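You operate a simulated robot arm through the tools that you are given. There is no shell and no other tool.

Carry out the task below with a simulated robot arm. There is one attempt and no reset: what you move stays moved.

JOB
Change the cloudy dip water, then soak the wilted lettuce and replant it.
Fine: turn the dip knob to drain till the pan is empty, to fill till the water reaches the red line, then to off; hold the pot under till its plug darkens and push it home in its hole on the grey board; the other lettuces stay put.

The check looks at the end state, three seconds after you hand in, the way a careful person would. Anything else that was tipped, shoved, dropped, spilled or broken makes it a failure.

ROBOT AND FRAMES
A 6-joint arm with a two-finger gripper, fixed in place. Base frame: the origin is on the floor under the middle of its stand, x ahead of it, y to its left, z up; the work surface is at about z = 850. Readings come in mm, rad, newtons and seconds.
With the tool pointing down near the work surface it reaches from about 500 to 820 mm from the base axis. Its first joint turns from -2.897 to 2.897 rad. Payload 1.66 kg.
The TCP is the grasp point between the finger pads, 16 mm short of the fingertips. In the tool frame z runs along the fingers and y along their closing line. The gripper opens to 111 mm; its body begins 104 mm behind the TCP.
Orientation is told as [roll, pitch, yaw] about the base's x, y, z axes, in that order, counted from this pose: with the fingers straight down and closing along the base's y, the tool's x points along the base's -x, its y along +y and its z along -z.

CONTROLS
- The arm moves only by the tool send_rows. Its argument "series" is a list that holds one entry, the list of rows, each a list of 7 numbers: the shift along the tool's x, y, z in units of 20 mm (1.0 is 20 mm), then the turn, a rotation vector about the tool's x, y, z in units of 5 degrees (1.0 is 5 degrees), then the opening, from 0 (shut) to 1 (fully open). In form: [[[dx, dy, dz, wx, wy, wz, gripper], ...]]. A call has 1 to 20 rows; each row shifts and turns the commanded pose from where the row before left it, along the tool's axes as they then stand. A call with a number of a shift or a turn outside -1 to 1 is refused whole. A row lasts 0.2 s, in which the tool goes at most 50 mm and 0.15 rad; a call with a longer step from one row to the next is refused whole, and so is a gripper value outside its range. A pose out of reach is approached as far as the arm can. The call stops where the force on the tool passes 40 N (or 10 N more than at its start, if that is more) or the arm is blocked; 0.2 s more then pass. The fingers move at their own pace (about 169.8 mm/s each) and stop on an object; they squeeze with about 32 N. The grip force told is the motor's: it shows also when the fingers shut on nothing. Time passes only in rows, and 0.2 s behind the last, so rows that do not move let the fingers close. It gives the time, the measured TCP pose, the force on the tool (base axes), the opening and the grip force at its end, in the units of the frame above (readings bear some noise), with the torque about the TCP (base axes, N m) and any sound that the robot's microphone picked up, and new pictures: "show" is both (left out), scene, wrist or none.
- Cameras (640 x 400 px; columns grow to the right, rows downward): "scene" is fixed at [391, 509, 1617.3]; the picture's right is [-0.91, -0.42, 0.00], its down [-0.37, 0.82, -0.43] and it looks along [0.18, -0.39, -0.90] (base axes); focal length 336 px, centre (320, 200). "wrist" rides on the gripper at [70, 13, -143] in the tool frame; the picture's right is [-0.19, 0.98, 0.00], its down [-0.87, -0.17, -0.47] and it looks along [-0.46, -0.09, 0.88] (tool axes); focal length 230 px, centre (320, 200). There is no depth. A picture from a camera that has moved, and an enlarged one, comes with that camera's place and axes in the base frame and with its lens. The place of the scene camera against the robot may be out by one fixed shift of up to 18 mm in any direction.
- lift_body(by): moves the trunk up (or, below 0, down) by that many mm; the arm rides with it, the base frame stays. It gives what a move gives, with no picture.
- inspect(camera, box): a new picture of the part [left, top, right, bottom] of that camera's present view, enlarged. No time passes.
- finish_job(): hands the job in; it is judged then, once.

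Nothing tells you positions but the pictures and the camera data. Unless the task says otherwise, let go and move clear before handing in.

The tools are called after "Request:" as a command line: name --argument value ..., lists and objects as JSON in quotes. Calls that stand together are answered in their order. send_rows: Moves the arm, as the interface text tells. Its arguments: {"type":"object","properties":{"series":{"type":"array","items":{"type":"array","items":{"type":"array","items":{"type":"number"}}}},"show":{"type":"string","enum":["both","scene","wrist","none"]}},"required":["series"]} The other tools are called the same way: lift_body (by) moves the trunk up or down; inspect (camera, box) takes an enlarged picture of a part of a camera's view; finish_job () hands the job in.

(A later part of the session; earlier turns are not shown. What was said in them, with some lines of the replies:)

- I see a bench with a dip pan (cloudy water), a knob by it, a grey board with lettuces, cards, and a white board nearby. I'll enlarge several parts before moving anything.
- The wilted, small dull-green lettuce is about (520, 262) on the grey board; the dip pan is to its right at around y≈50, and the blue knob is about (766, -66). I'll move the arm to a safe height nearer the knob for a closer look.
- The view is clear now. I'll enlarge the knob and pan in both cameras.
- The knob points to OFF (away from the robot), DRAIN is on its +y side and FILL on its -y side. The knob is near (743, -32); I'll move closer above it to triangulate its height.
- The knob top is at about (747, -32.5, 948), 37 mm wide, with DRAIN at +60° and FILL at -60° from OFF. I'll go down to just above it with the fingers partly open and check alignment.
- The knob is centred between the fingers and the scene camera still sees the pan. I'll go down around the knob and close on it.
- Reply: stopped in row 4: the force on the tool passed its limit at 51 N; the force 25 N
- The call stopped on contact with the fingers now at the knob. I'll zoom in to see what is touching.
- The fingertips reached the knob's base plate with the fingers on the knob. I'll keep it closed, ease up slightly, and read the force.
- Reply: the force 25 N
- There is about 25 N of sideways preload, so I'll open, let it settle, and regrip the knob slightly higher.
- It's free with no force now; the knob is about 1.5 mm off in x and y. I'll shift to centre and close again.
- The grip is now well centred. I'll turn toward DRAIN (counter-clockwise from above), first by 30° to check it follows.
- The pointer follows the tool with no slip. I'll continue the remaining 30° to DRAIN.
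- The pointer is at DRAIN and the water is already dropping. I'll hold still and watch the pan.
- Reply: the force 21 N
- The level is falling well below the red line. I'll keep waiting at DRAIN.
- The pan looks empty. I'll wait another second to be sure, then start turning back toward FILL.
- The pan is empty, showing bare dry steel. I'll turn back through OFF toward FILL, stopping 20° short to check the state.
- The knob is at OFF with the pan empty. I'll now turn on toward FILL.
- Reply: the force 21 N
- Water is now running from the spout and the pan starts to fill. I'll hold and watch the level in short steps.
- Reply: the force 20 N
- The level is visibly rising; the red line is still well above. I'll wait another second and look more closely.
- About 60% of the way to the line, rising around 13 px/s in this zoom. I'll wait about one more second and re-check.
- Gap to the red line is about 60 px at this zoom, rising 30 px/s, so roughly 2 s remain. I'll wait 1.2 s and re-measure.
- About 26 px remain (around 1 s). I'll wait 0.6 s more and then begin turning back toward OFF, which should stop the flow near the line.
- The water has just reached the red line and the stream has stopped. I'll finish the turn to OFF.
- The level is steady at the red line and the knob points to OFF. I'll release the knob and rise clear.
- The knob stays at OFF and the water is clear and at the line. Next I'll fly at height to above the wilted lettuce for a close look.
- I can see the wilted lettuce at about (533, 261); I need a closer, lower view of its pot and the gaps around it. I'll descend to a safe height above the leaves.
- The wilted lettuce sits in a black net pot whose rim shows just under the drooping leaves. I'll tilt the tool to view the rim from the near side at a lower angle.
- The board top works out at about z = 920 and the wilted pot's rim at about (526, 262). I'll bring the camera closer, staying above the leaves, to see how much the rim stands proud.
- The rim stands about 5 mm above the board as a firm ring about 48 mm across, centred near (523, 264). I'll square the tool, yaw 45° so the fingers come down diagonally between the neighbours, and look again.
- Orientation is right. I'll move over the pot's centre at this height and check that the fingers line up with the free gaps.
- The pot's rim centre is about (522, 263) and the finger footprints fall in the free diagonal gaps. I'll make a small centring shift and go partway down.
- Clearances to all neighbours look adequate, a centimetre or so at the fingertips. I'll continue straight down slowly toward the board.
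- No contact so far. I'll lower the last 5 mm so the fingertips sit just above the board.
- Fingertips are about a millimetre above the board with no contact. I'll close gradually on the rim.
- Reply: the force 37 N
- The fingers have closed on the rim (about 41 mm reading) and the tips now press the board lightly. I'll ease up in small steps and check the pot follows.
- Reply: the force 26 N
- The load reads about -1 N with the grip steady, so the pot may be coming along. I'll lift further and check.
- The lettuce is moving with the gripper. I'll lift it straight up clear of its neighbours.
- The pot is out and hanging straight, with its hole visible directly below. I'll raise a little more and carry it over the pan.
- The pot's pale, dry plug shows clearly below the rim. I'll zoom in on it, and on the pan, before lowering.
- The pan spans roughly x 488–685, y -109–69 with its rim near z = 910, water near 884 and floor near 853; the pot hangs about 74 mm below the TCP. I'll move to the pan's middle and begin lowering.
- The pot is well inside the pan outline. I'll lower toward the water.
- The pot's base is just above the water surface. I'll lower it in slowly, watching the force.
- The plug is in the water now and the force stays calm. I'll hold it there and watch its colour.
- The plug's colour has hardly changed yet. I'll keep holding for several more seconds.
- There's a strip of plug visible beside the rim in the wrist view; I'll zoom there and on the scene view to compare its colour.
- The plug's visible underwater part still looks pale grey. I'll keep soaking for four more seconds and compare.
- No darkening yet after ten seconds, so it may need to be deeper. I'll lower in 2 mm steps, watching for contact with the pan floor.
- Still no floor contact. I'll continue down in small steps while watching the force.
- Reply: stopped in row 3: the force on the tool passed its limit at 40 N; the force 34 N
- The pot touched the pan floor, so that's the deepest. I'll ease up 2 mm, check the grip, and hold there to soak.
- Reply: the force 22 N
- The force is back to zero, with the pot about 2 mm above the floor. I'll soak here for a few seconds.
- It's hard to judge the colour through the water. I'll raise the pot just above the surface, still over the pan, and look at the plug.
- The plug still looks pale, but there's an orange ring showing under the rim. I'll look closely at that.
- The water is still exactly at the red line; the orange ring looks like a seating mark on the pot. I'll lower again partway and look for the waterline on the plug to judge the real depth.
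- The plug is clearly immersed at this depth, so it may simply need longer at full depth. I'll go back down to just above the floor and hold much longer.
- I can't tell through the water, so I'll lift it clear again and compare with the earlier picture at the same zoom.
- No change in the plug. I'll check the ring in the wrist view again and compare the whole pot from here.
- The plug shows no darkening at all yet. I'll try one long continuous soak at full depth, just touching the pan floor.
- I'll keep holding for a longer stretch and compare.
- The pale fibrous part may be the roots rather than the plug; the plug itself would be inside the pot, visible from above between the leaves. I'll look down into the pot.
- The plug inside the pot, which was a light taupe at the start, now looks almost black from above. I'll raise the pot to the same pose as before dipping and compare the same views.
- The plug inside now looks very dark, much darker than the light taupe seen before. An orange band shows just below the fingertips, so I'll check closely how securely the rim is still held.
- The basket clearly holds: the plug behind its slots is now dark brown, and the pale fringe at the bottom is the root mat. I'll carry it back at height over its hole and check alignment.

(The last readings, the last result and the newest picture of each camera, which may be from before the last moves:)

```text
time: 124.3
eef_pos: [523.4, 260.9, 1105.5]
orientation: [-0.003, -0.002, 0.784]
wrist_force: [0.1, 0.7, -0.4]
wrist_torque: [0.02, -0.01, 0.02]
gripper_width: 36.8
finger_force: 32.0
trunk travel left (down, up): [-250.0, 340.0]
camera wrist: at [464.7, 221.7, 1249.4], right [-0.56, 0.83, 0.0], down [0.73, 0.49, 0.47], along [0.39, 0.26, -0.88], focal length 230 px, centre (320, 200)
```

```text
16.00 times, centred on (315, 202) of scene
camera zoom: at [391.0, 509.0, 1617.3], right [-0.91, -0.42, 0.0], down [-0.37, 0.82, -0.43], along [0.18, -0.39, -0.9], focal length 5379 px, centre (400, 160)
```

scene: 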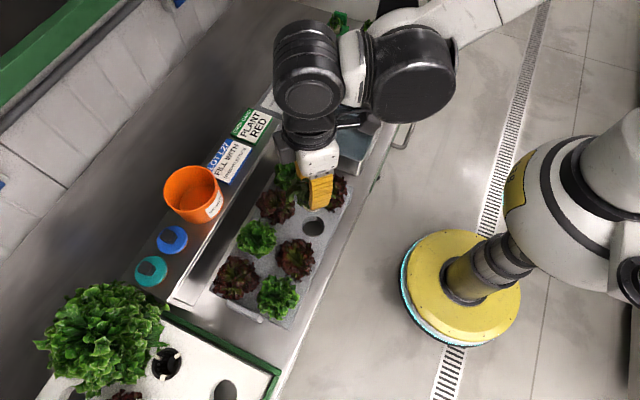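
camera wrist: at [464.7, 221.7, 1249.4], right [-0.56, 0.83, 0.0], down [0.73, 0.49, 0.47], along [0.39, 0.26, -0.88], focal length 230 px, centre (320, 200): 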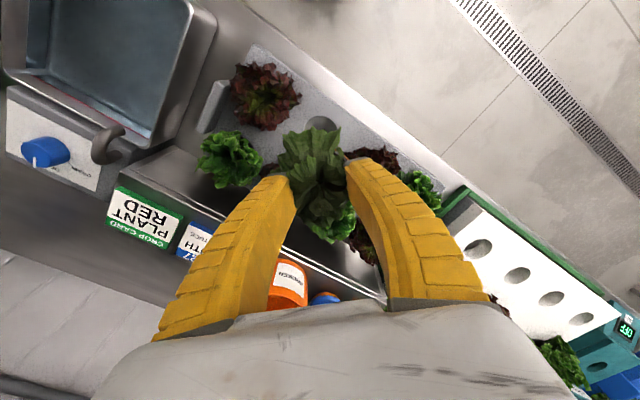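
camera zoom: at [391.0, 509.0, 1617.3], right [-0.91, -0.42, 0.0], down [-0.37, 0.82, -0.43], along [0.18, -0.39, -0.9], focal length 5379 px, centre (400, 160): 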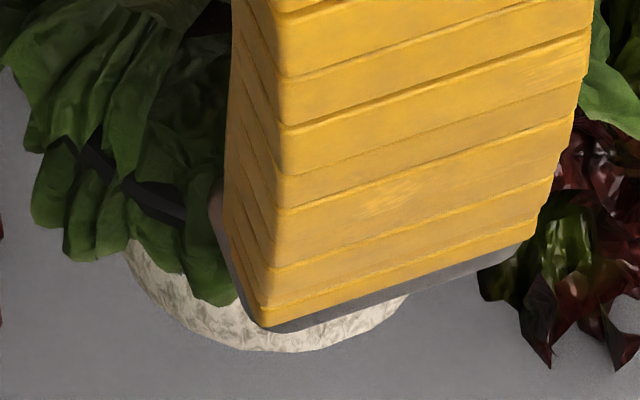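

The pot is over its hole and has not shifted in the grip. I'll lower straight down to just above the board and check alignment.

Request:
send_rows --series '[[[0, 0, 0.5, 0, 0, 0, 0.3], [0, 0, 0.5, 0, 0, 0, 0.3], [0, 0, 0.5, 0, 0, 0, 0.3], [0, 0, 0.5, 0, 0, 0, 0.3], [0, 0, 0.5, 0, 0, 0, 0.3], [0, 0, 0.5, 0, 0, 0, 0.3], [0, 0, 0.5, 0, 0, 0, 0.3], [0, 0, 0.5, 0, 0, 0, 0.3], [0, 0, 0.5, 0, 0, 0, 0.3], [0, 0, 0, 0, 0, 0, 0.3], [0, 0, 0, 0, 0, 0, 0.3]]]' --show "both"

Request:
inspect --camera "scene" --box '[280, 180, 350, 250]'

Request:
inspect --camera "wrist" --box '[260, 100, 380, 230]'

```text
time: 126.7
eef_pos: [524.9, 261.8, 1018.2]
orientation: [-0.004, 0.0, 0.786]
wrist_force: [0.9, 0.0, -0.4]
wrist_torque: [-0.02, -0.01, 0.0]
gripper_width: 36.4
finger_force: 32.3
trunk travel left (down, up): [-250.0, 340.0]
camera wrist: at [465.3, 221.8, 1160.3], right [-0.56, 0.83, 0.0], down [0.73, 0.49, 0.47], along [0.39, 0.26, -0.88], focal length 230 px, centre (320, 200)
```

scene: 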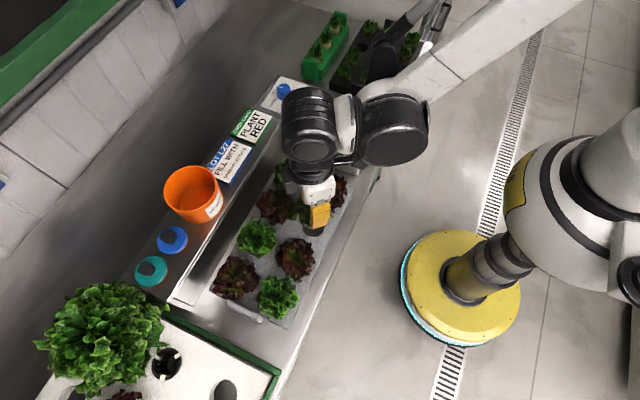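
wrist: 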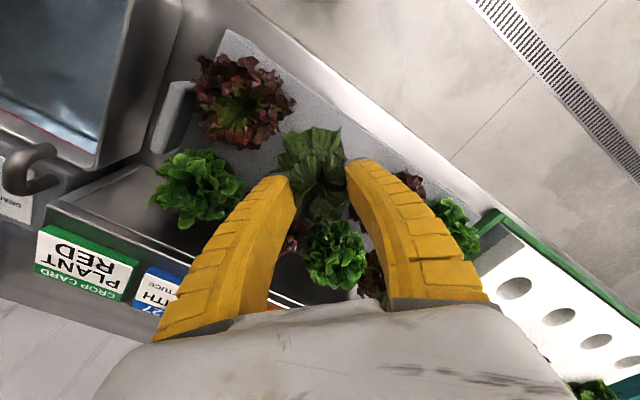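

```text
5.71 times, centred on (315, 215) of scene
camera zoom: at [391.0, 509.0, 1617.3], right [-0.91, -0.42, 0.0], down [-0.37, 0.82, -0.43], along [0.18, -0.39, -0.9], focal length 1921 px, centre (349, 114)
```

zoom: 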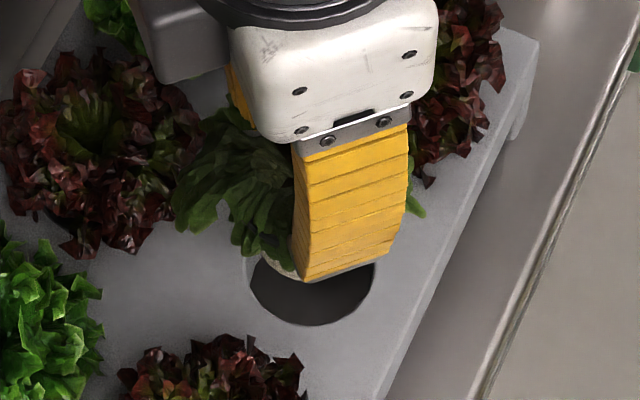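

```text
3.08 times, centred on (320, 165) of wrist
camera zoom: at [465.3, 221.8, 1160.3], right [-0.56, 0.83, 0.0], down [0.73, 0.49, 0.47], along [0.39, 0.26, -0.88], focal length 708 px, centre (320, 308)
```

zoom: 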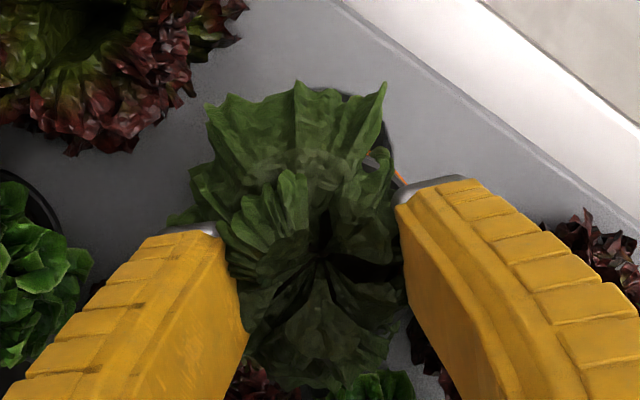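

Alignment with the hole looks good. I'll lower slowly into the hole, watching the force.

Request:
send_rows --series '[[[0, 0, 0.25, 0, 0, 0, 0.3], [0, 0, 0.25, 0, 0, 0, 0.3], [0, 0, 0.25, 0, 0, 0, 0.3], [0, 0, 0.25, 0, 0, 0, 0.3], [0, 0, 0.25, 0, 0, 0, 0.3], [0, 0, 0.25, 0, 0, 0, 0.3], [0, 0, 0, 0, 0, 0, 0.3]]]' --show "none"

Request:
inspect --camera "scene" --box '[280, 180, 350, 250]'

Request:
inspect --camera "wrist" --box '[280, 110, 380, 200]'

```text
time: 128.3
eef_pos: [524.0, 260.8, 988.1]
orientation: [-0.002, -0.001, 0.784]
wrist_force: [0.3, -0.2, -0.6]
wrist_torque: [0.01, -0.05, 0.0]
gripper_width: 36.7
finger_force: 32.0
trunk travel left (down, up): [-250.0, 340.0]
```

```text
5.71 times, centred on (315, 215) of scene
camera zoom: at [391.0, 509.0, 1617.3], right [-0.91, -0.42, 0.0], down [-0.37, 0.82, -0.43], along [0.18, -0.39, -0.9], focal length 1921 px, centre (349, 114)
```

zoom: 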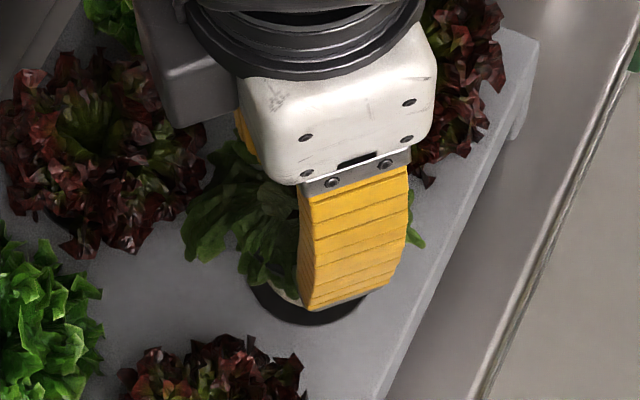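

```text
4.44 times, centred on (330, 155) of wrist
camera zoom: at [464.9, 220.7, 1129.7], right [-0.56, 0.83, 0.0], down [0.73, 0.49, 0.47], along [0.39, 0.26, -0.88], focal length 1022 px, centre (276, 400)
```

zoom: 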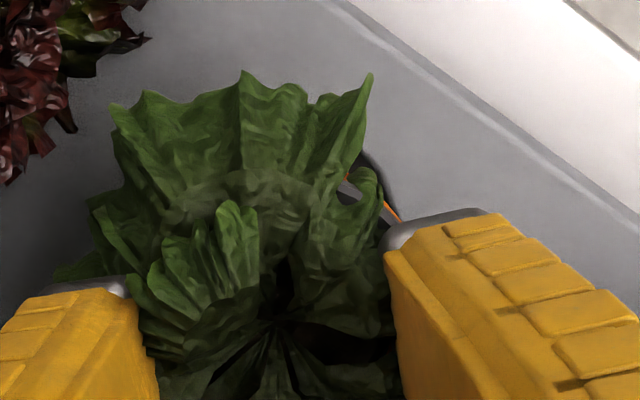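

It's entering the hole cleanly with no contact. I'll continue down.

Request:
send_rows --series '[[[0, 0, 0.25, 0, 0, 0, 0.3], [0, 0, 0.25, 0, 0, 0, 0.3], [0, 0, 0.25, 0, 0, 0, 0.3], [0, 0, 0.25, 0, 0, 0, 0.3], [0, 0, 0, 0, 0, 0, 0.3]]]' --show "none"

Request:
inspect --camera "wrist" --box '[280, 110, 380, 200]'

```text
time: 129.5
eef_pos: [524.9, 261.0, 967.6]
orientation: [-0.003, -0.001, 0.784]
wrist_force: [0.0, 0.2, -0.4]
wrist_torque: [0.03, -0.02, 0.01]
gripper_width: 36.5
finger_force: 31.8
trunk travel left (down, up): [-250.0, 340.0]
```

```text
4.44 times, centred on (330, 155) of wrist
camera zoom: at [465.9, 220.7, 1110.1], right [-0.56, 0.83, 0.0], down [0.73, 0.49, 0.47], along [0.39, 0.26, -0.88], focal length 1022 px, centre (276, 400)
```

zoom: 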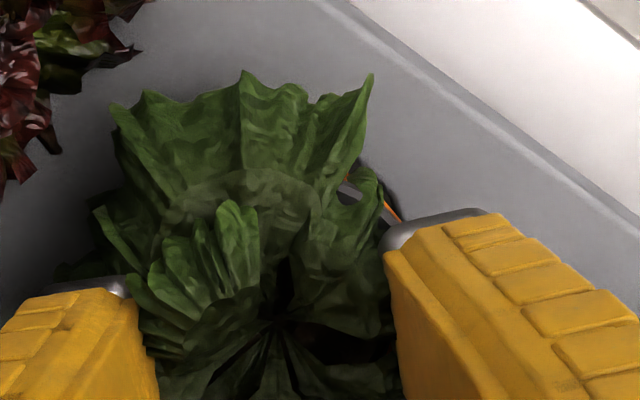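

Request:
send_rows --series '[[[0, 0, 0.25, 0, 0, 0, 0.3], [0, 0, 0.25, 0, 0, 0, 0.3], [0, 0, 0.25, 0, 0, 0, 0.3], [0, 0, 0, 0, 0, 0, 0.3]]]' --show "none"

Request:
inspect --camera "wrist" --box '[280, 110, 380, 200]'

Request:
inspect --camera "scene" --box '[280, 180, 350, 250]'

```text
time: 130.5
eef_pos: [524.7, 260.2, 952.6]
orientation: [-0.004, -0.002, 0.785]
wrist_force: [-0.5, 0.3, -0.3]
wrist_torque: [-0.01, 0.0, -0.03]
gripper_width: 36.7
finger_force: 31.8
trunk travel left (down, up): [-250.0, 340.0]
```

```text
4.44 times, centred on (330, 155) of wrist
camera zoom: at [465.4, 221.1, 1095.5], right [-0.56, 0.83, 0.0], down [0.73, 0.49, 0.47], along [0.39, 0.26, -0.88], focal length 1022 px, centre (276, 400)
```

zoom: 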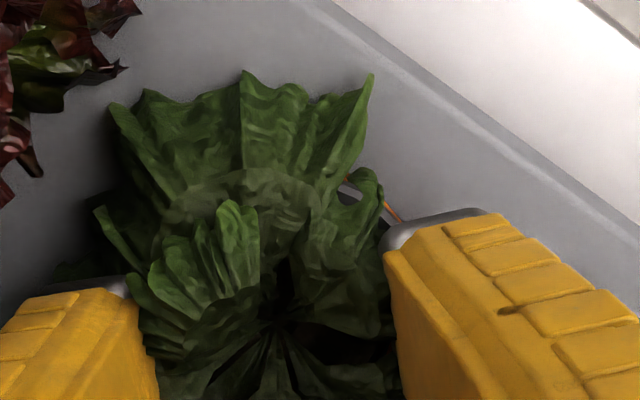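

```text
5.71 times, centred on (315, 215) of scene
camera zoom: at [391.0, 509.0, 1617.3], right [-0.91, -0.42, 0.0], down [-0.37, 0.82, -0.43], along [0.18, -0.39, -0.9], focal length 1921 px, centre (349, 114)
```

zoom: 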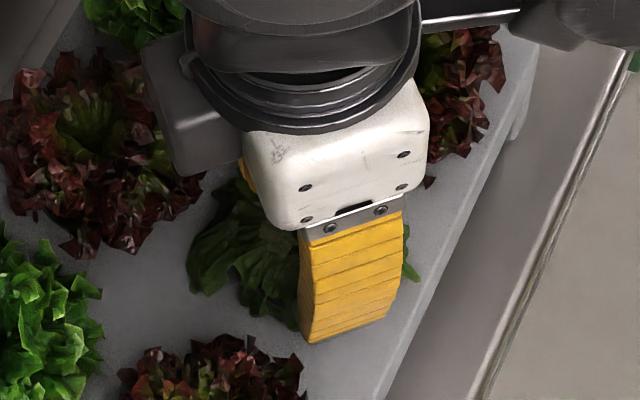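

Nearly seated. I'll go on in small steps until I feel it.

Request:
send_rows --series '[[[0, 0, 0.13, 0, 0, 0, 0.3], [0, 0, 0.12, 0, 0, 0, 0.3], [0, 0, 0, 0, 0, 0, 0.3]]]' --show "none"

```text
time: 131.3
eef_pos: [524.3, 262.1, 947.1]
orientation: [-0.003, -0.002, 0.785]
wrist_force: [-0.3, -0.1, -0.4]
wrist_torque: [0.0, 0.03, 0.02]
gripper_width: 36.6
finger_force: 32.0
trunk travel left (down, up): [-250.0, 340.0]
```

Request:
send_rows --series '[[[0, 0, 0.1, 0, 0, 0, 0.3], [0, 0, 0, 0, 0, 0, 0.3]]]' --show "none"

Request:
inspect --camera "wrist" --box '[310, 120, 370, 180]'

```text
time: 131.9
eef_pos: [526.1, 262.0, 945.6]
orientation: [-0.004, -0.001, 0.786]
wrist_force: [0.7, 0.6, -0.3]
wrist_torque: [0.01, 0.01, 0.0]
gripper_width: 37.0
finger_force: 31.6
trunk travel left (down, up): [-250.0, 340.0]
```

```text
6.67 times, centred on (340, 150) of wrist
camera zoom: at [465.7, 221.4, 1088.2], right [-0.56, 0.83, 0.0], down [0.73, 0.49, 0.47], along [0.39, 0.26, -0.88], focal length 1534 px, centre (187, 533)
```

zoom: 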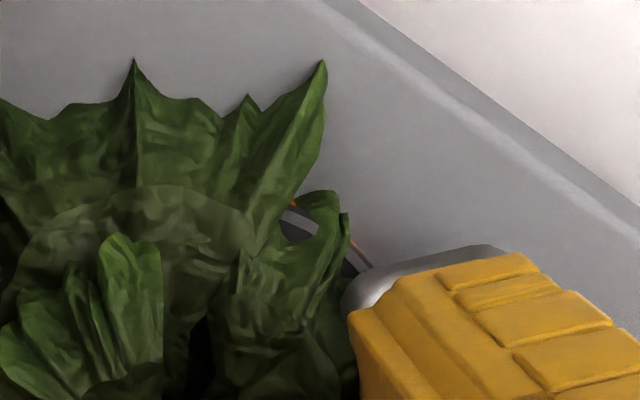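

The orange band is nearly swallowed by the hole. A little further down.

Request:
send_rows --series '[[[0, 0, 0.1, 0, 0, 0, 0.3], [0, 0, 0, 0, 0, 0, 0.3]]]' --show "none"

Request:
inspect --camera "wrist" --box '[310, 120, 370, 180]'

```text
time: 132.5
eef_pos: [524.5, 261.5, 942.7]
orientation: [-0.004, 0.0, 0.785]
wrist_force: [0.1, -0.2, -0.3]
wrist_torque: [0.02, 0.0, 0.03]
gripper_width: 36.8
finger_force: 32.0
trunk travel left (down, up): [-250.0, 340.0]
```

```text
6.67 times, centred on (340, 150) of wrist
camera zoom: at [465.7, 221.6, 1086.2], right [-0.56, 0.83, 0.0], down [0.73, 0.49, 0.47], along [0.39, 0.26, -0.88], focal length 1534 px, centre (187, 533)
```

zoom: 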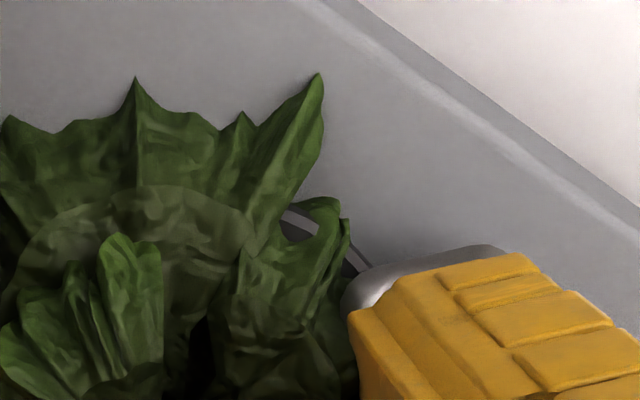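

The orange band is out of sight. I'll press on gently until there's firm contact.

Request:
send_rows --series '[[[0, 0, 0.08, 0, 0, 0, 0.3], [0, 0, 0, 0, 0, 0, 0.3]]]' --show "none"

Request:
inspect --camera "wrist" --box '[310, 120, 370, 180]'

```text
time: 133.1
eef_pos: [523.4, 262.0, 941.6]
orientation: [-0.004, -0.003, 0.786]
wrist_force: [0.9, 0.2, -0.6]
wrist_torque: [0.0, -0.03, 0.03]
gripper_width: 36.6
finger_force: 32.1
trunk travel left (down, up): [-250.0, 340.0]
```

```text
6.67 times, centred on (340, 150) of wrist
camera zoom: at [465.7, 221.4, 1084.6], right [-0.56, 0.83, 0.0], down [0.73, 0.49, 0.47], along [0.39, 0.26, -0.88], focal length 1534 px, centre (187, 533)
```

zoom: 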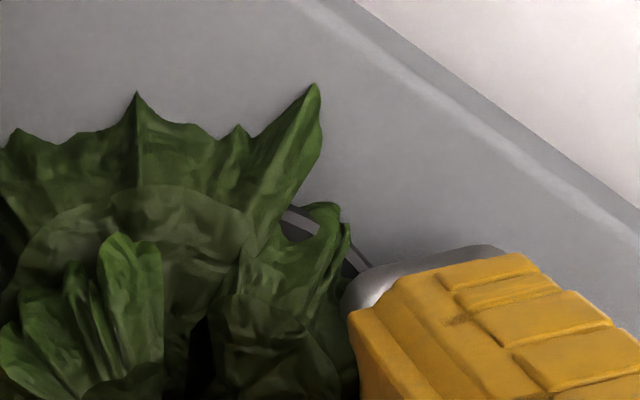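

Request:
send_rows --series '[[[0, 0, 0.08, 0, 0, 0, 0.3], [0, 0, 0, 0, 0, 0, 0.3]]]' --show "none"

Request:
inspect --camera "wrist" --box '[310, 120, 370, 180]'

```text
time: 133.7
eef_pos: [524.7, 262.1, 941.3]
orientation: [-0.003, -0.002, 0.786]
wrist_force: [-0.4, -0.6, -0.7]
wrist_torque: [0.01, 0.0, -0.01]
gripper_width: 36.5
finger_force: 31.7
trunk travel left (down, up): [-250.0, 340.0]
```

```text
6.67 times, centred on (340, 150) of wrist
camera zoom: at [466.0, 221.4, 1083.3], right [-0.56, 0.83, 0.0], down [0.73, 0.49, 0.47], along [0.39, 0.26, -0.88], focal length 1534 px, centre (187, 533)
```

zoom: 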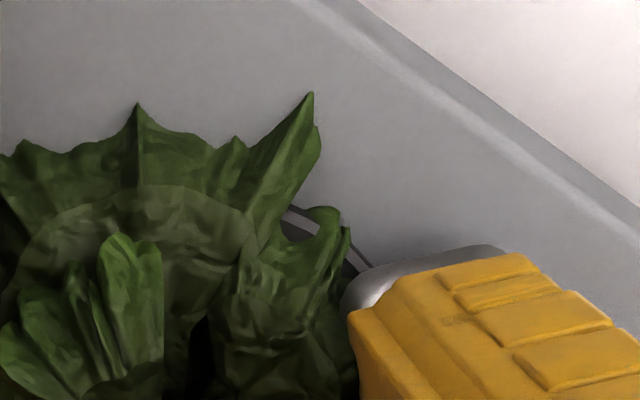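

Request:
send_rows --series '[[[0, 0, 0.06, 0, 0, 0, 0.3], [0, 0, 0, 0, 0, 0, 0.3]]]' --show "none"

Request:
inspect --camera "wrist" --box '[310, 120, 370, 180]'

```text
time: 134.3
eef_pos: [524.4, 262.3, 939.6]
orientation: [-0.005, -0.002, 0.785]
wrist_force: [4.9, 2.7, 15.3]
wrist_torque: [-0.16, 0.2, 0.03]
gripper_width: 36.8
finger_force: 32.1
trunk travel left (down, up): [-250.0, 340.0]
```

```text
6.67 times, centred on (340, 150) of wrist
camera zoom: at [465.7, 221.2, 1082.6], right [-0.56, 0.83, 0.0], down [0.73, 0.49, 0.48], along [0.39, 0.26, -0.88], focal length 1534 px, centre (187, 533)
```

zoom: 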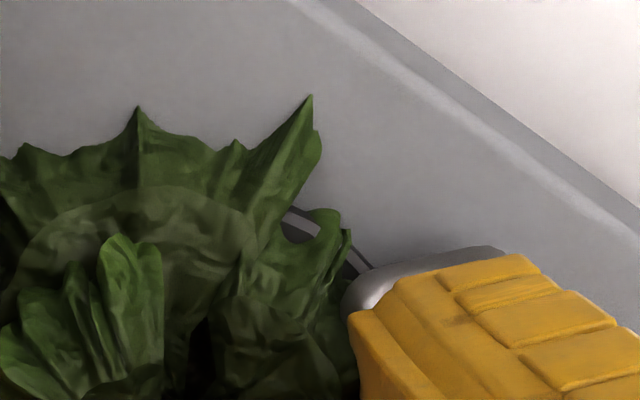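

Contact is felt at the same height as when I first gripped it, so the pot is home or very nearly. I'll open the fingers gently and look.

Request:
send_rows --series '[[[0, 0, 0, 0, 0, 0, 0.38], [0, 0, 0, 0, 0, 0, 0.44], [0, 0, 0, 0, 0, 0, 0.5], [0, 0, 0, 0, 0, 0, 0.58], [0, 0, 0, 0, 0, 0, 0.66], [0, 0, 0, 0, 0, 0, 0.74], [0, 0, 0, 0, 0, 0, 0.8], [0, 0, 0, 0, 0, 0, 0.8]]]' --show "both"

Request:
inspect --camera "wrist" --box '[240, 100, 400, 240]'

```text
time: 136.1
eef_pos: [525.0, 260.2, 940.6]
orientation: [-0.003, -0.001, 0.785]
wrist_force: [0.4, 0.2, -0.2]
wrist_torque: [0.01, 0.02, 0.0]
gripper_width: 89.8
finger_force: 1.1
trunk travel left (down, up): [-250.0, 340.0]
camera wrist: at [466.0, 221.4, 1082.0], right [-0.56, 0.83, 0.0], down [0.73, 0.49, 0.47], along [0.39, 0.26, -0.88], focal length 230 px, centre (320, 200)
```

scene: 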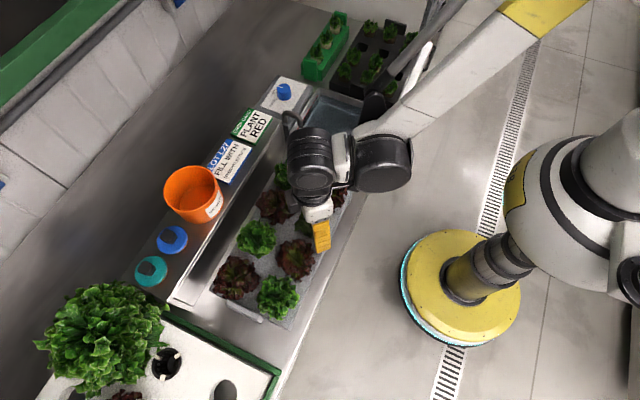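
wrist: 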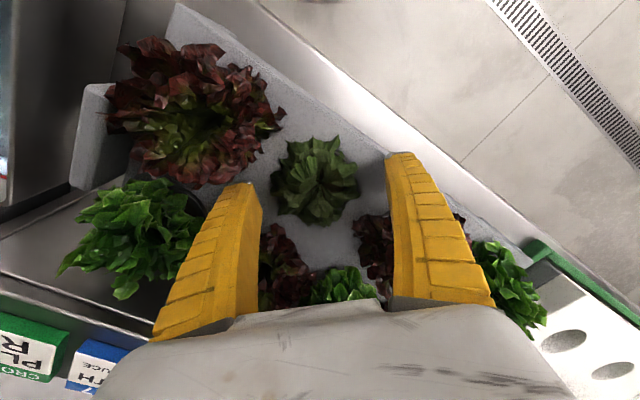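

```text
2.86 times, centred on (320, 170) of wrist
camera zoom: at [466.0, 221.4, 1082.0], right [-0.56, 0.83, 0.0], down [0.73, 0.49, 0.47], along [0.39, 0.26, -0.88], focal length 657 px, centre (320, 286)
```

zoom: 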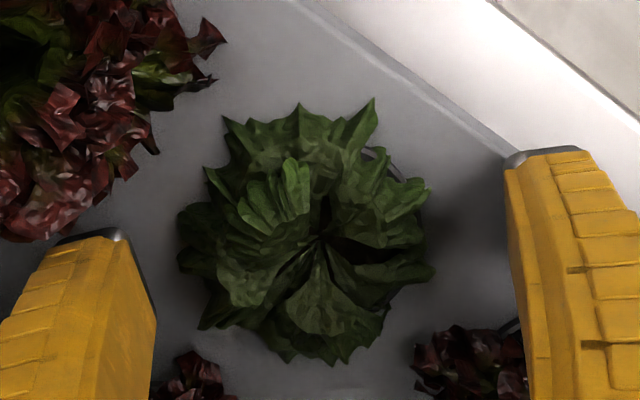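

Released. I'll rise straight up to the same viewpoint I used before gripping and compare the plug and the rim.

Request:
send_rows --series '[[[0, 0, -0.25, 0, 0, 0, 0.82], [0, 0, -0.4, 0, 0, 0, 0.82], [0, 0, -0.5, 0, 0, 0, 0.82], [0, 0, -0.5, 0, 0, 0, 0.82], [0, 0, -0.5, 0, 0, 0, 0.82], [0, 0, -0.5, 0, 0, 0, 0.82], [0, 0, -0.5, 0, 0, 0, 0.82], [0, 0, -0.3, 0, 0, 0, 0.82], [0, 0, 0, 0, 0, 0, 0.82]]]' --show "both"

Request:
inspect --camera "wrist" --box '[280, 125, 360, 205]'

Request:
inspect --camera "wrist" --box '[220, 80, 430, 260]'

```text
time: 138.1
eef_pos: [523.5, 262.2, 1009.1]
orientation: [-0.005, -0.002, 0.785]
wrist_force: [0.3, -0.5, 0.3]
wrist_torque: [0.0, -0.02, -0.02]
gripper_width: 92.0
finger_force: 0.7
trunk travel left (down, up): [-250.0, 340.0]
camera wrist: at [465.4, 222.0, 1151.0], right [-0.56, 0.83, 0.0], down [0.73, 0.49, 0.47], along [0.39, 0.26, -0.88], focal length 230 px, centre (320, 200)
```

scene: 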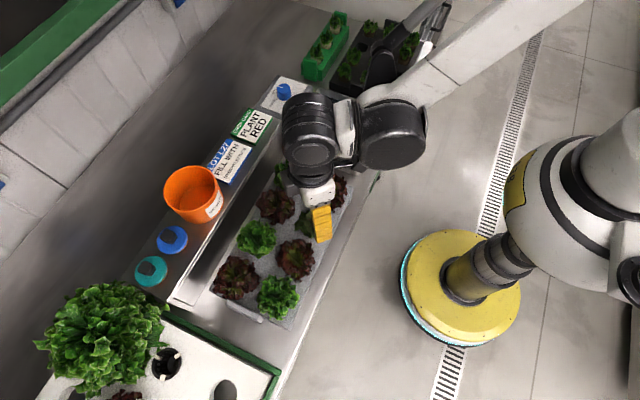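
wrist: 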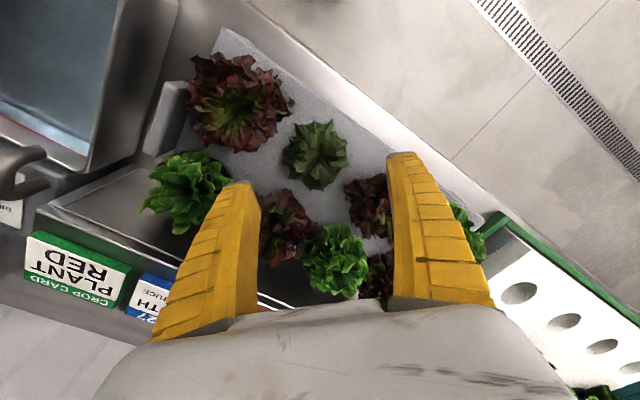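

```text
5.00 times, centred on (320, 165) of wrist
camera zoom: at [465.4, 222.0, 1151.0], right [-0.56, 0.83, 0.0], down [0.73, 0.49, 0.47], along [0.39, 0.26, -0.88], focal length 1150 px, centre (320, 375)
```

zoom: 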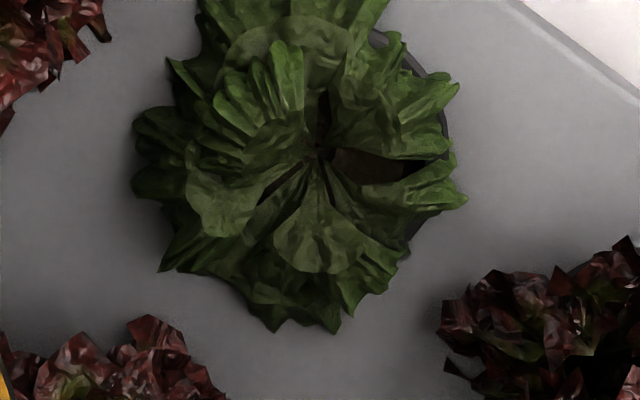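

```text
2.22 times, centred on (325, 170) of wrist
camera zoom: at [465.4, 222.0, 1151.0], right [-0.56, 0.83, 0.0], down [0.73, 0.49, 0.47], along [0.39, 0.26, -0.88], focal length 511 px, centre (309, 267)
```

zoom: 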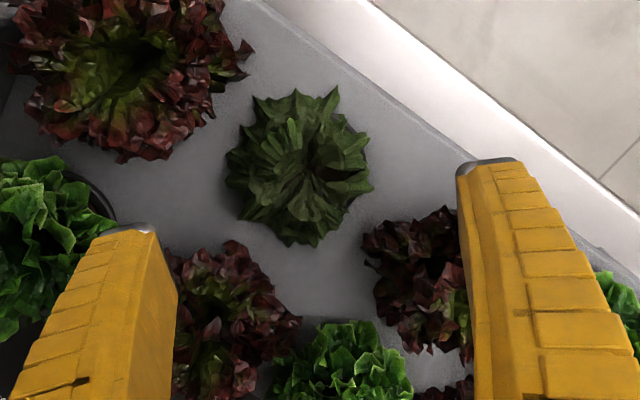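

The plug that was light taupe before is now clearly dark brown, so the soak worked. Next I'll take the low side view again to check that the rim sits home, with no orange showing.

Request:
send_rows --series '[[[0, 0, -0.5, 0, 0, 0, 0.82], [0, 0, -0.5, 0, 0, 0, 0.82], [0, 0, -0.5, 0, 0, 0, 0.82], [0, 0, 0, 0, 0, 1, 0.82], [0, 0, 0, 0, 0, 1, 0.82], [0, 0, 0, 0, 0, 1, 0.82], [0, 0, 0, 0, 0, 1, 0.82], [0, 0, 0, 0, 0, 1, 0.82], [0, 0, 0, 0, 0, 1, 0.82], [0, 0, 0, 0, 0, 1, 0.82], [0, 0, 0, 0, 0, 1, 0.82], [0, 0, 0, 0, 0, 1, 0.82], [0.8, 0, 0, 0, 0, 0, 0.82], [0.8, 0, 0, 0, 0, 0, 0.82], [0.8, 0, 0, 0, 0, 0, 0.82]]]' --show "none"

Request:
send_rows --series '[[[0.15, 0, 0, 0, -1, 0, 0.82], [0.15, 0, 0, 0, -1, 0, 0.82], [0.15, 0, 0, 0, -1, 0, 0.82], [0.15, 0, 0, 0, -1, 0, 0.82], [0.15, 0, 0, 0, -1, 0, 0.82], [0, 0, 0, 0, -1, 0, 0.82], [0, 0, 0, 0, -1, 0, 0.82], [-0.2, 0, 0.8, 0, 0, 0, 0.82], [-0.2, 0, 0.8, 0, 0, 0, 0.82], [0, 0, 0.8, 0, 0, 0, 0.82], [0, 0, 0, 0, 0, 0, 0.82]]]' --show "both"

Request:
inspect --camera "wrist" --box '[295, 95, 360, 150]'

Request:
inspect --camera "wrist" --box '[180, 60, 460, 230]'

Request:
inspect --camera "scene" --box '[260, 150, 370, 280]'

```text
time: 141.3
eef_pos: [476.7, 260.7, 1039.3]
orientation: [-0.001, -0.005, 0.001]
wrist_force: [0.5, 0.1, 0.3]
wrist_torque: [-0.02, -0.01, 0.0]
gripper_width: 91.8
finger_force: 0.4
trunk travel left (down, up): [-250.0, 340.0]
```

```text
time: 143.7
eef_pos: [495.9, 260.8, 1002.0]
orientation: [-0.002, -0.611, 0.001]
wrist_force: [0.3, -0.8, -0.9]
wrist_torque: [-0.02, 0.03, 0.0]
gripper_width: 91.9
finger_force: 0.8
trunk travel left (down, up): [-250.0, 340.0]
camera wrist: at [357.7, 274.3, 1078.7], right [0.16, 0.98, 0.11], down [0.44, -0.17, 0.88], along [0.89, -0.09, -0.46], focal length 230 px, centre (320, 200)
```

scene: 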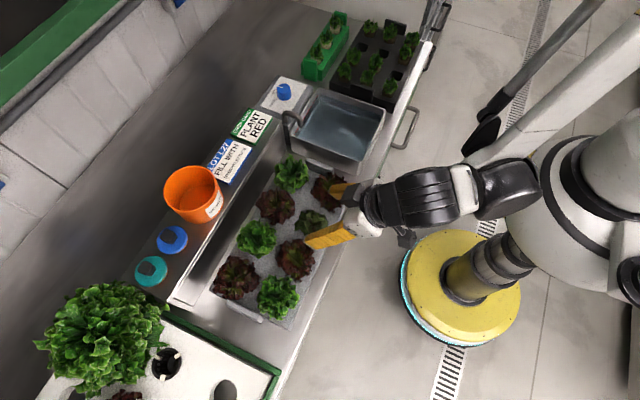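
wrist: 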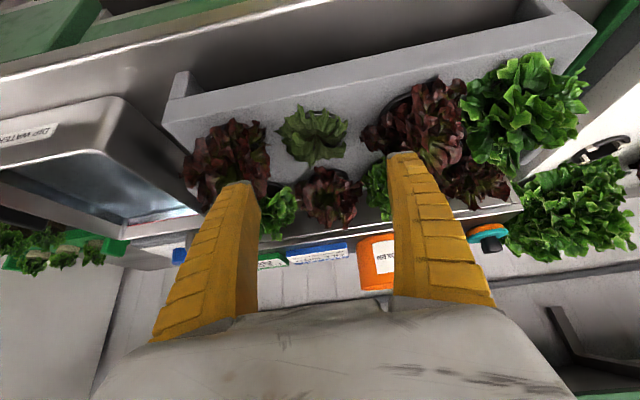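

```text
7.27 times, centred on (328, 122) of wrist
camera zoom: at [357.7, 274.3, 1078.7], right [0.16, 0.98, 0.11], down [0.44, -0.17, 0.88], along [0.89, -0.09, -0.46], focal length 1673 px, centre (266, 764)
```

zoom: 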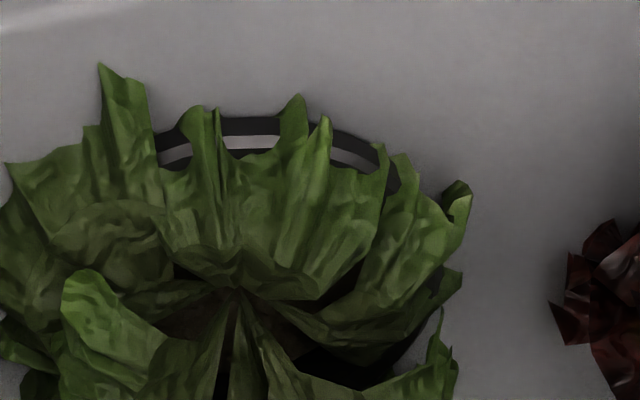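

```text
2.29 times, centred on (320, 145) of wrist
camera zoom: at [357.7, 274.3, 1078.7], right [0.16, 0.98, 0.11], down [0.44, -0.17, 0.88], along [0.89, -0.09, -0.46], focal length 526 px, centre (320, 326)
```

zoom: 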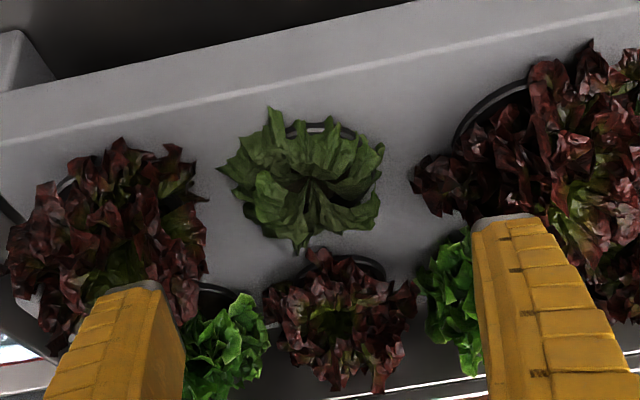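

```text
3.08 times, centred on (315, 215) of scene
camera zoom: at [391.0, 509.0, 1617.3], right [-0.91, -0.42, 0.0], down [-0.37, 0.82, -0.43], along [0.18, -0.39, -0.9], focal length 1034 px, centre (335, 154)
```

zoom: 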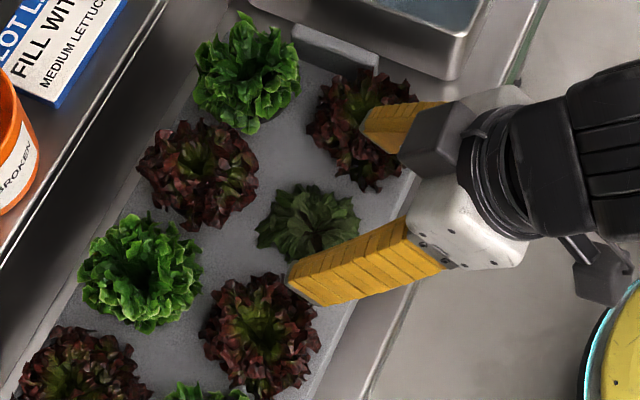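

The rim sits just as it did at the start with no orange showing, and the plug is dark. I'll withdraw upward, level the tool and move well clear, then do a final check of everything.

Request:
send_rows --series '[[[-0.574, 0, -0.819, 0, 0, 0, 0.82], [-0.574, 0, -0.819, 0, 0, 0, 0.82], [-0.574, 0, -0.819, 0, 0, 0, 0.82], [-0.574, 0, -0.819, 0, 0, 0, 0.82], [0, 0, 0, 0, 1, 0, 0.82], [0, 0, 0, 0, 1, 0, 0.82], [0, 0, 0, 0, 1, 0, 0.82], [0, 0, 0, 0, 1, 0, 0.82], [0, 0, 0, 0, 1, 0, 0.82], [0, 0, 0, 0, 1, 0, 0.82], [0, 0, 0, 0, 1, 0, 0.82], [0, 0, -1, 0, 0, 0, 0.9], [0, 0, -1, 0, 0, 0, 0.9], [0, 0, -1, 0, 0, 0, 0.9], [0, 0, -1, 0, 0, 0, 0.9], [0, 0, -1, 0, 0, 0, 0.9], [0, 0, -1, 0, 0, 0, 0.9], [0, 0, -1, 0, 0, 0, 0.9]]]' --show "both"

Request:
inspect --camera "scene" --box '[305, 82, 335, 112]'

Request:
inspect --camera "scene" --box '[250, 60, 400, 180]'

Request:
inspect --camera "scene" --box '[180, 140, 380, 340]'

```text
time: 147.5
eef_pos: [495.6, 262.2, 1220.7]
orientation: [-0.001, -0.003, -0.001]
wrist_force: [0.1, -0.2, 0.1]
wrist_torque: [-0.03, 0.0, -0.01]
gripper_width: 100.5
finger_force: 0.7
trunk travel left (down, up): [-250.0, 340.0]
camera wrist: at [426.3, 274.8, 1363.5], right [0.19, 0.98, 0.0], down [0.86, -0.17, 0.48], along [0.47, -0.09, -0.88], focal length 230 px, centre (320, 200)
```

scene: 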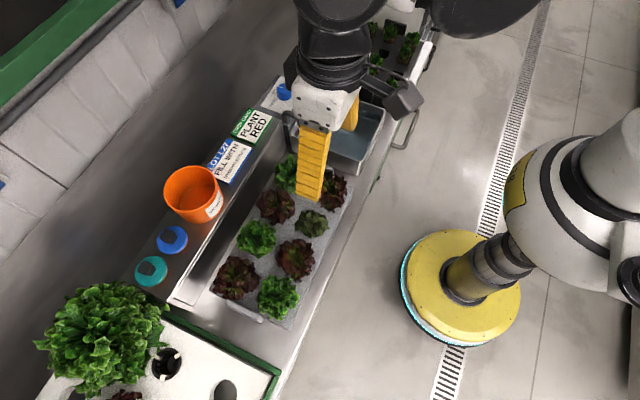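
wrist: 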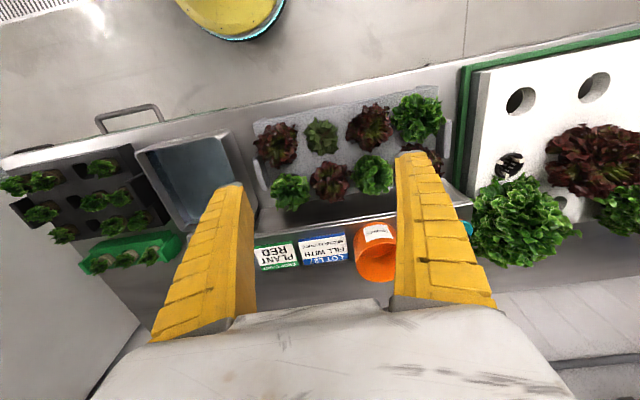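

```text
13.33 times, centred on (320, 97) of scene
camera zoom: at [391.0, 509.0, 1617.3], right [-0.91, -0.42, 0.0], down [-0.37, 0.82, -0.43], along [0.18, -0.39, -0.9], focal length 4482 px, centre (320, 1573)
```

zoom: 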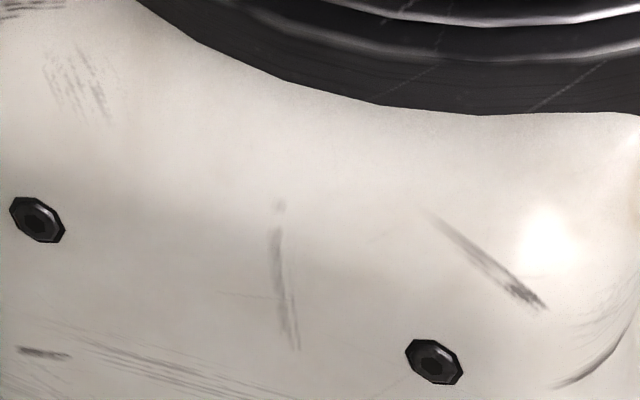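

```text
3.33 times, centred on (325, 120) of scene
camera zoom: at [391.0, 509.0, 1617.3], right [-0.91, -0.42, 0.0], down [-0.37, 0.82, -0.43], along [0.18, -0.39, -0.9], focal length 1121 px, centre (303, 467)
```

zoom: 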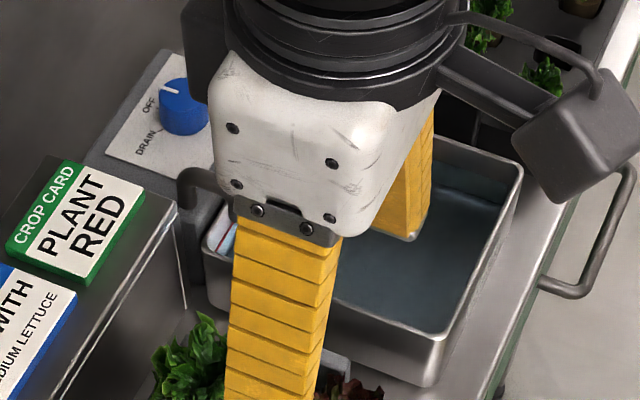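

```text
2.00 times, centred on (280, 240) of scene
camera zoom: at [391.0, 509.0, 1617.3], right [-0.91, -0.42, 0.0], down [-0.37, 0.82, -0.43], along [0.18, -0.39, -0.9], focal length 672 px, centre (400, 120)
```

zoom: 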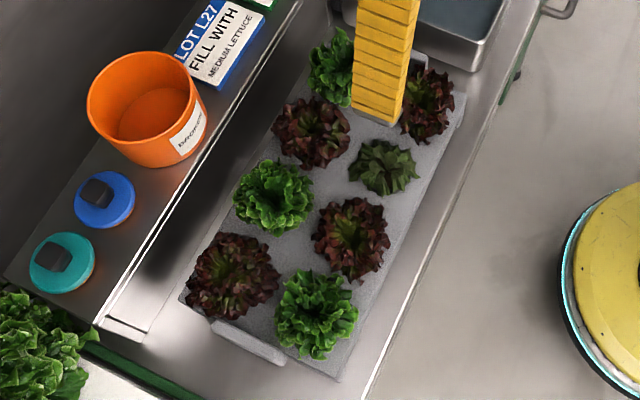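

I'll move to the earlier clear pose over the back so the camera sees the pan and board unobstructed.

Request:
send_rows --series '[[[-0.64, -0.975, 0, 0, 0, 0, 0.9], [-0.64, -0.975, 0, 0, 0, 0, 0.9], [-0.64, -0.975, 0, 0, 0, 0, 0.9], [-0.64, -0.975, 0, 0, 0, 0, 0.9], [-0.64, -0.975, 0, 0, 0, 0, 0.9], [-0.64, -0.975, 0, 0, 0, 0, 0.9], [-0.64, -0.975, 0, 0, 0, 0, 0.9], [-0.64, -0.975, 0, 0, 0, 0, 0.9], [-0.64, -0.975, 0, 0, 0, 0, 0.9], [-0.64, -0.975, 0, 0, 0, 0, 0.9], [-0.64, -0.975, 0, 0, 0, 0, 0.9], [-0.64, -0.975, 0, 0, 0, 0, 0.9], [-0.64, -0.975, 0, 0, 0, 0, 0.9], [-0.64, -0.975, 0, 0, 0, 0, 0.9], [-0.64, -0.975, 0, 0, 0, 0, 0.9], [-0.64, -0.975, 0, 0, 0, 0, 0.9]]]' --show "both"

Request:
inspect --camera "scene" --box '[305, 82, 335, 112]'

Request:
inspect --camera "scene" --box '[250, 60, 400, 180]'

Request:
inspect --camera "scene" --box '[260, 150, 370, 280]'

Request:
inspect --camera "scene" --box '[290, 200, 335, 245]'

```text
time: 150.9
eef_pos: [699.0, -51.6, 1220.2]
orientation: [-0.001, -0.003, 0.003]
wrist_force: [-0.4, 0.2, -0.2]
wrist_torque: [0.01, 0.0, 0.01]
gripper_width: 100.5
finger_force: 0.3
trunk travel left (down, up): [-250.0, 340.0]
camera wrist: at [629.7, -37.5, 1362.8], right [0.19, 0.98, 0.0], down [0.86, -0.17, 0.47], along [0.47, -0.09, -0.88], focal length 230 px, centre (320, 200)
```

scene: 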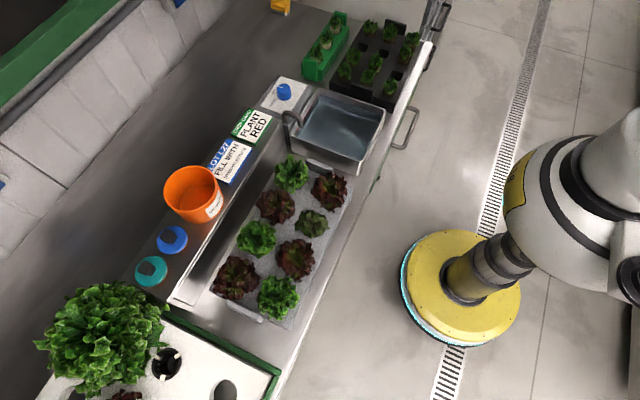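
wrist: 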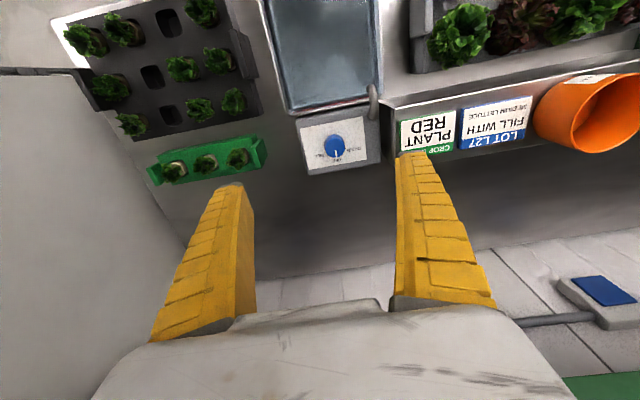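

```text
13.33 times, centred on (320, 97) of scene
camera zoom: at [391.0, 509.0, 1617.3], right [-0.91, -0.42, 0.0], down [-0.37, 0.82, -0.43], along [0.18, -0.39, -0.9], focal length 4482 px, centre (320, 1573)
```

zoom: 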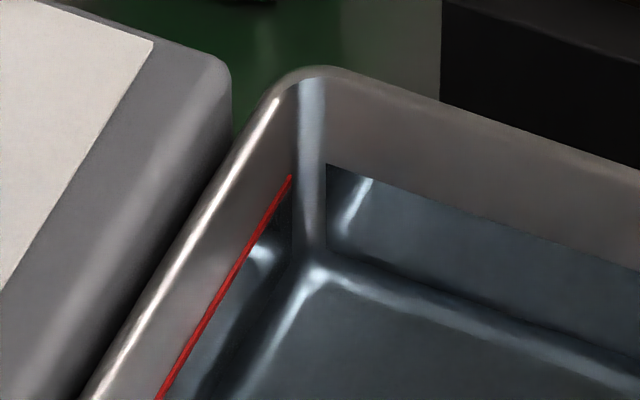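

```text
3.33 times, centred on (325, 120) of scene
camera zoom: at [391.0, 509.0, 1617.3], right [-0.91, -0.42, 0.0], down [-0.37, 0.82, -0.43], along [0.18, -0.39, -0.9], focal length 1121 px, centre (303, 467)
```

zoom: 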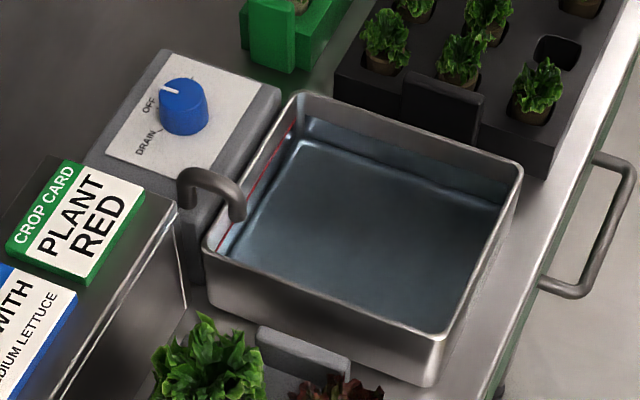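

```text
3.08 times, centred on (315, 215) of scene
camera zoom: at [391.0, 509.0, 1617.3], right [-0.91, -0.42, 0.0], down [-0.37, 0.82, -0.43], along [0.18, -0.39, -0.9], focal length 1034 px, centre (335, 154)
```

zoom: 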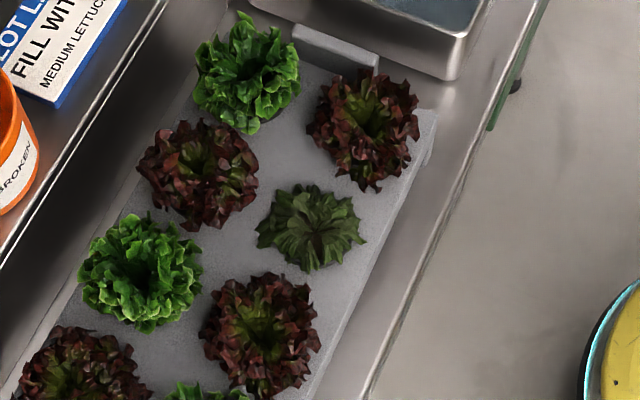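

```text
8.89 times, centred on (312, 222) of scene
camera zoom: at [391.0, 509.0, 1617.3], right [-0.91, -0.42, 0.0], down [-0.37, 0.82, -0.43], along [0.18, -0.39, -0.9], focal length 2988 px, centre (387, 0)
```

zoom: 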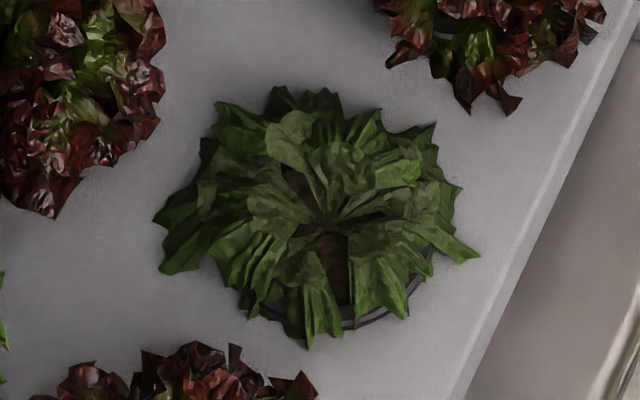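

Everything checks out. The water is clear and at the red line, and the knob points to OFF. The soaked lettuce sits home with a dark plug and no orange showing, the other lettuces haven't moved, and the arm is clear. I'm handing in now.

Request:
finish_job

```text
The job is handed in.
```

The dip water is changed, and the wilted lettuce is soaked and back in its hole on the grey board. I've handed the job in; I haven't seen the verdict.

- **Water:** I drained the pan until it was bare and dry, refilled it with clear water to the red line, and turned the knob back to OFF. The level was still at the line when I checked at the end.
- **Soak:** I held the pot under for about 50 seconds over three dips, because it took me a while to tell the plug from the pale roots below it. The plug went from light taupe to dark brown. The pot touched the pan floor once, at about 40 N, and I eased it off.
- **Replanting:** The pot went back into the same hole. Its rim sits as it did at the start, and the orange band under the rim is hidden. I pressed it down with about 15 N while it was still gripped and did not push again after letting go.
- **Everything else:** The other seven lettuces look unmoved in the final pictures, and I saw nothing spilled or knocked. The arm is parked high and clear.
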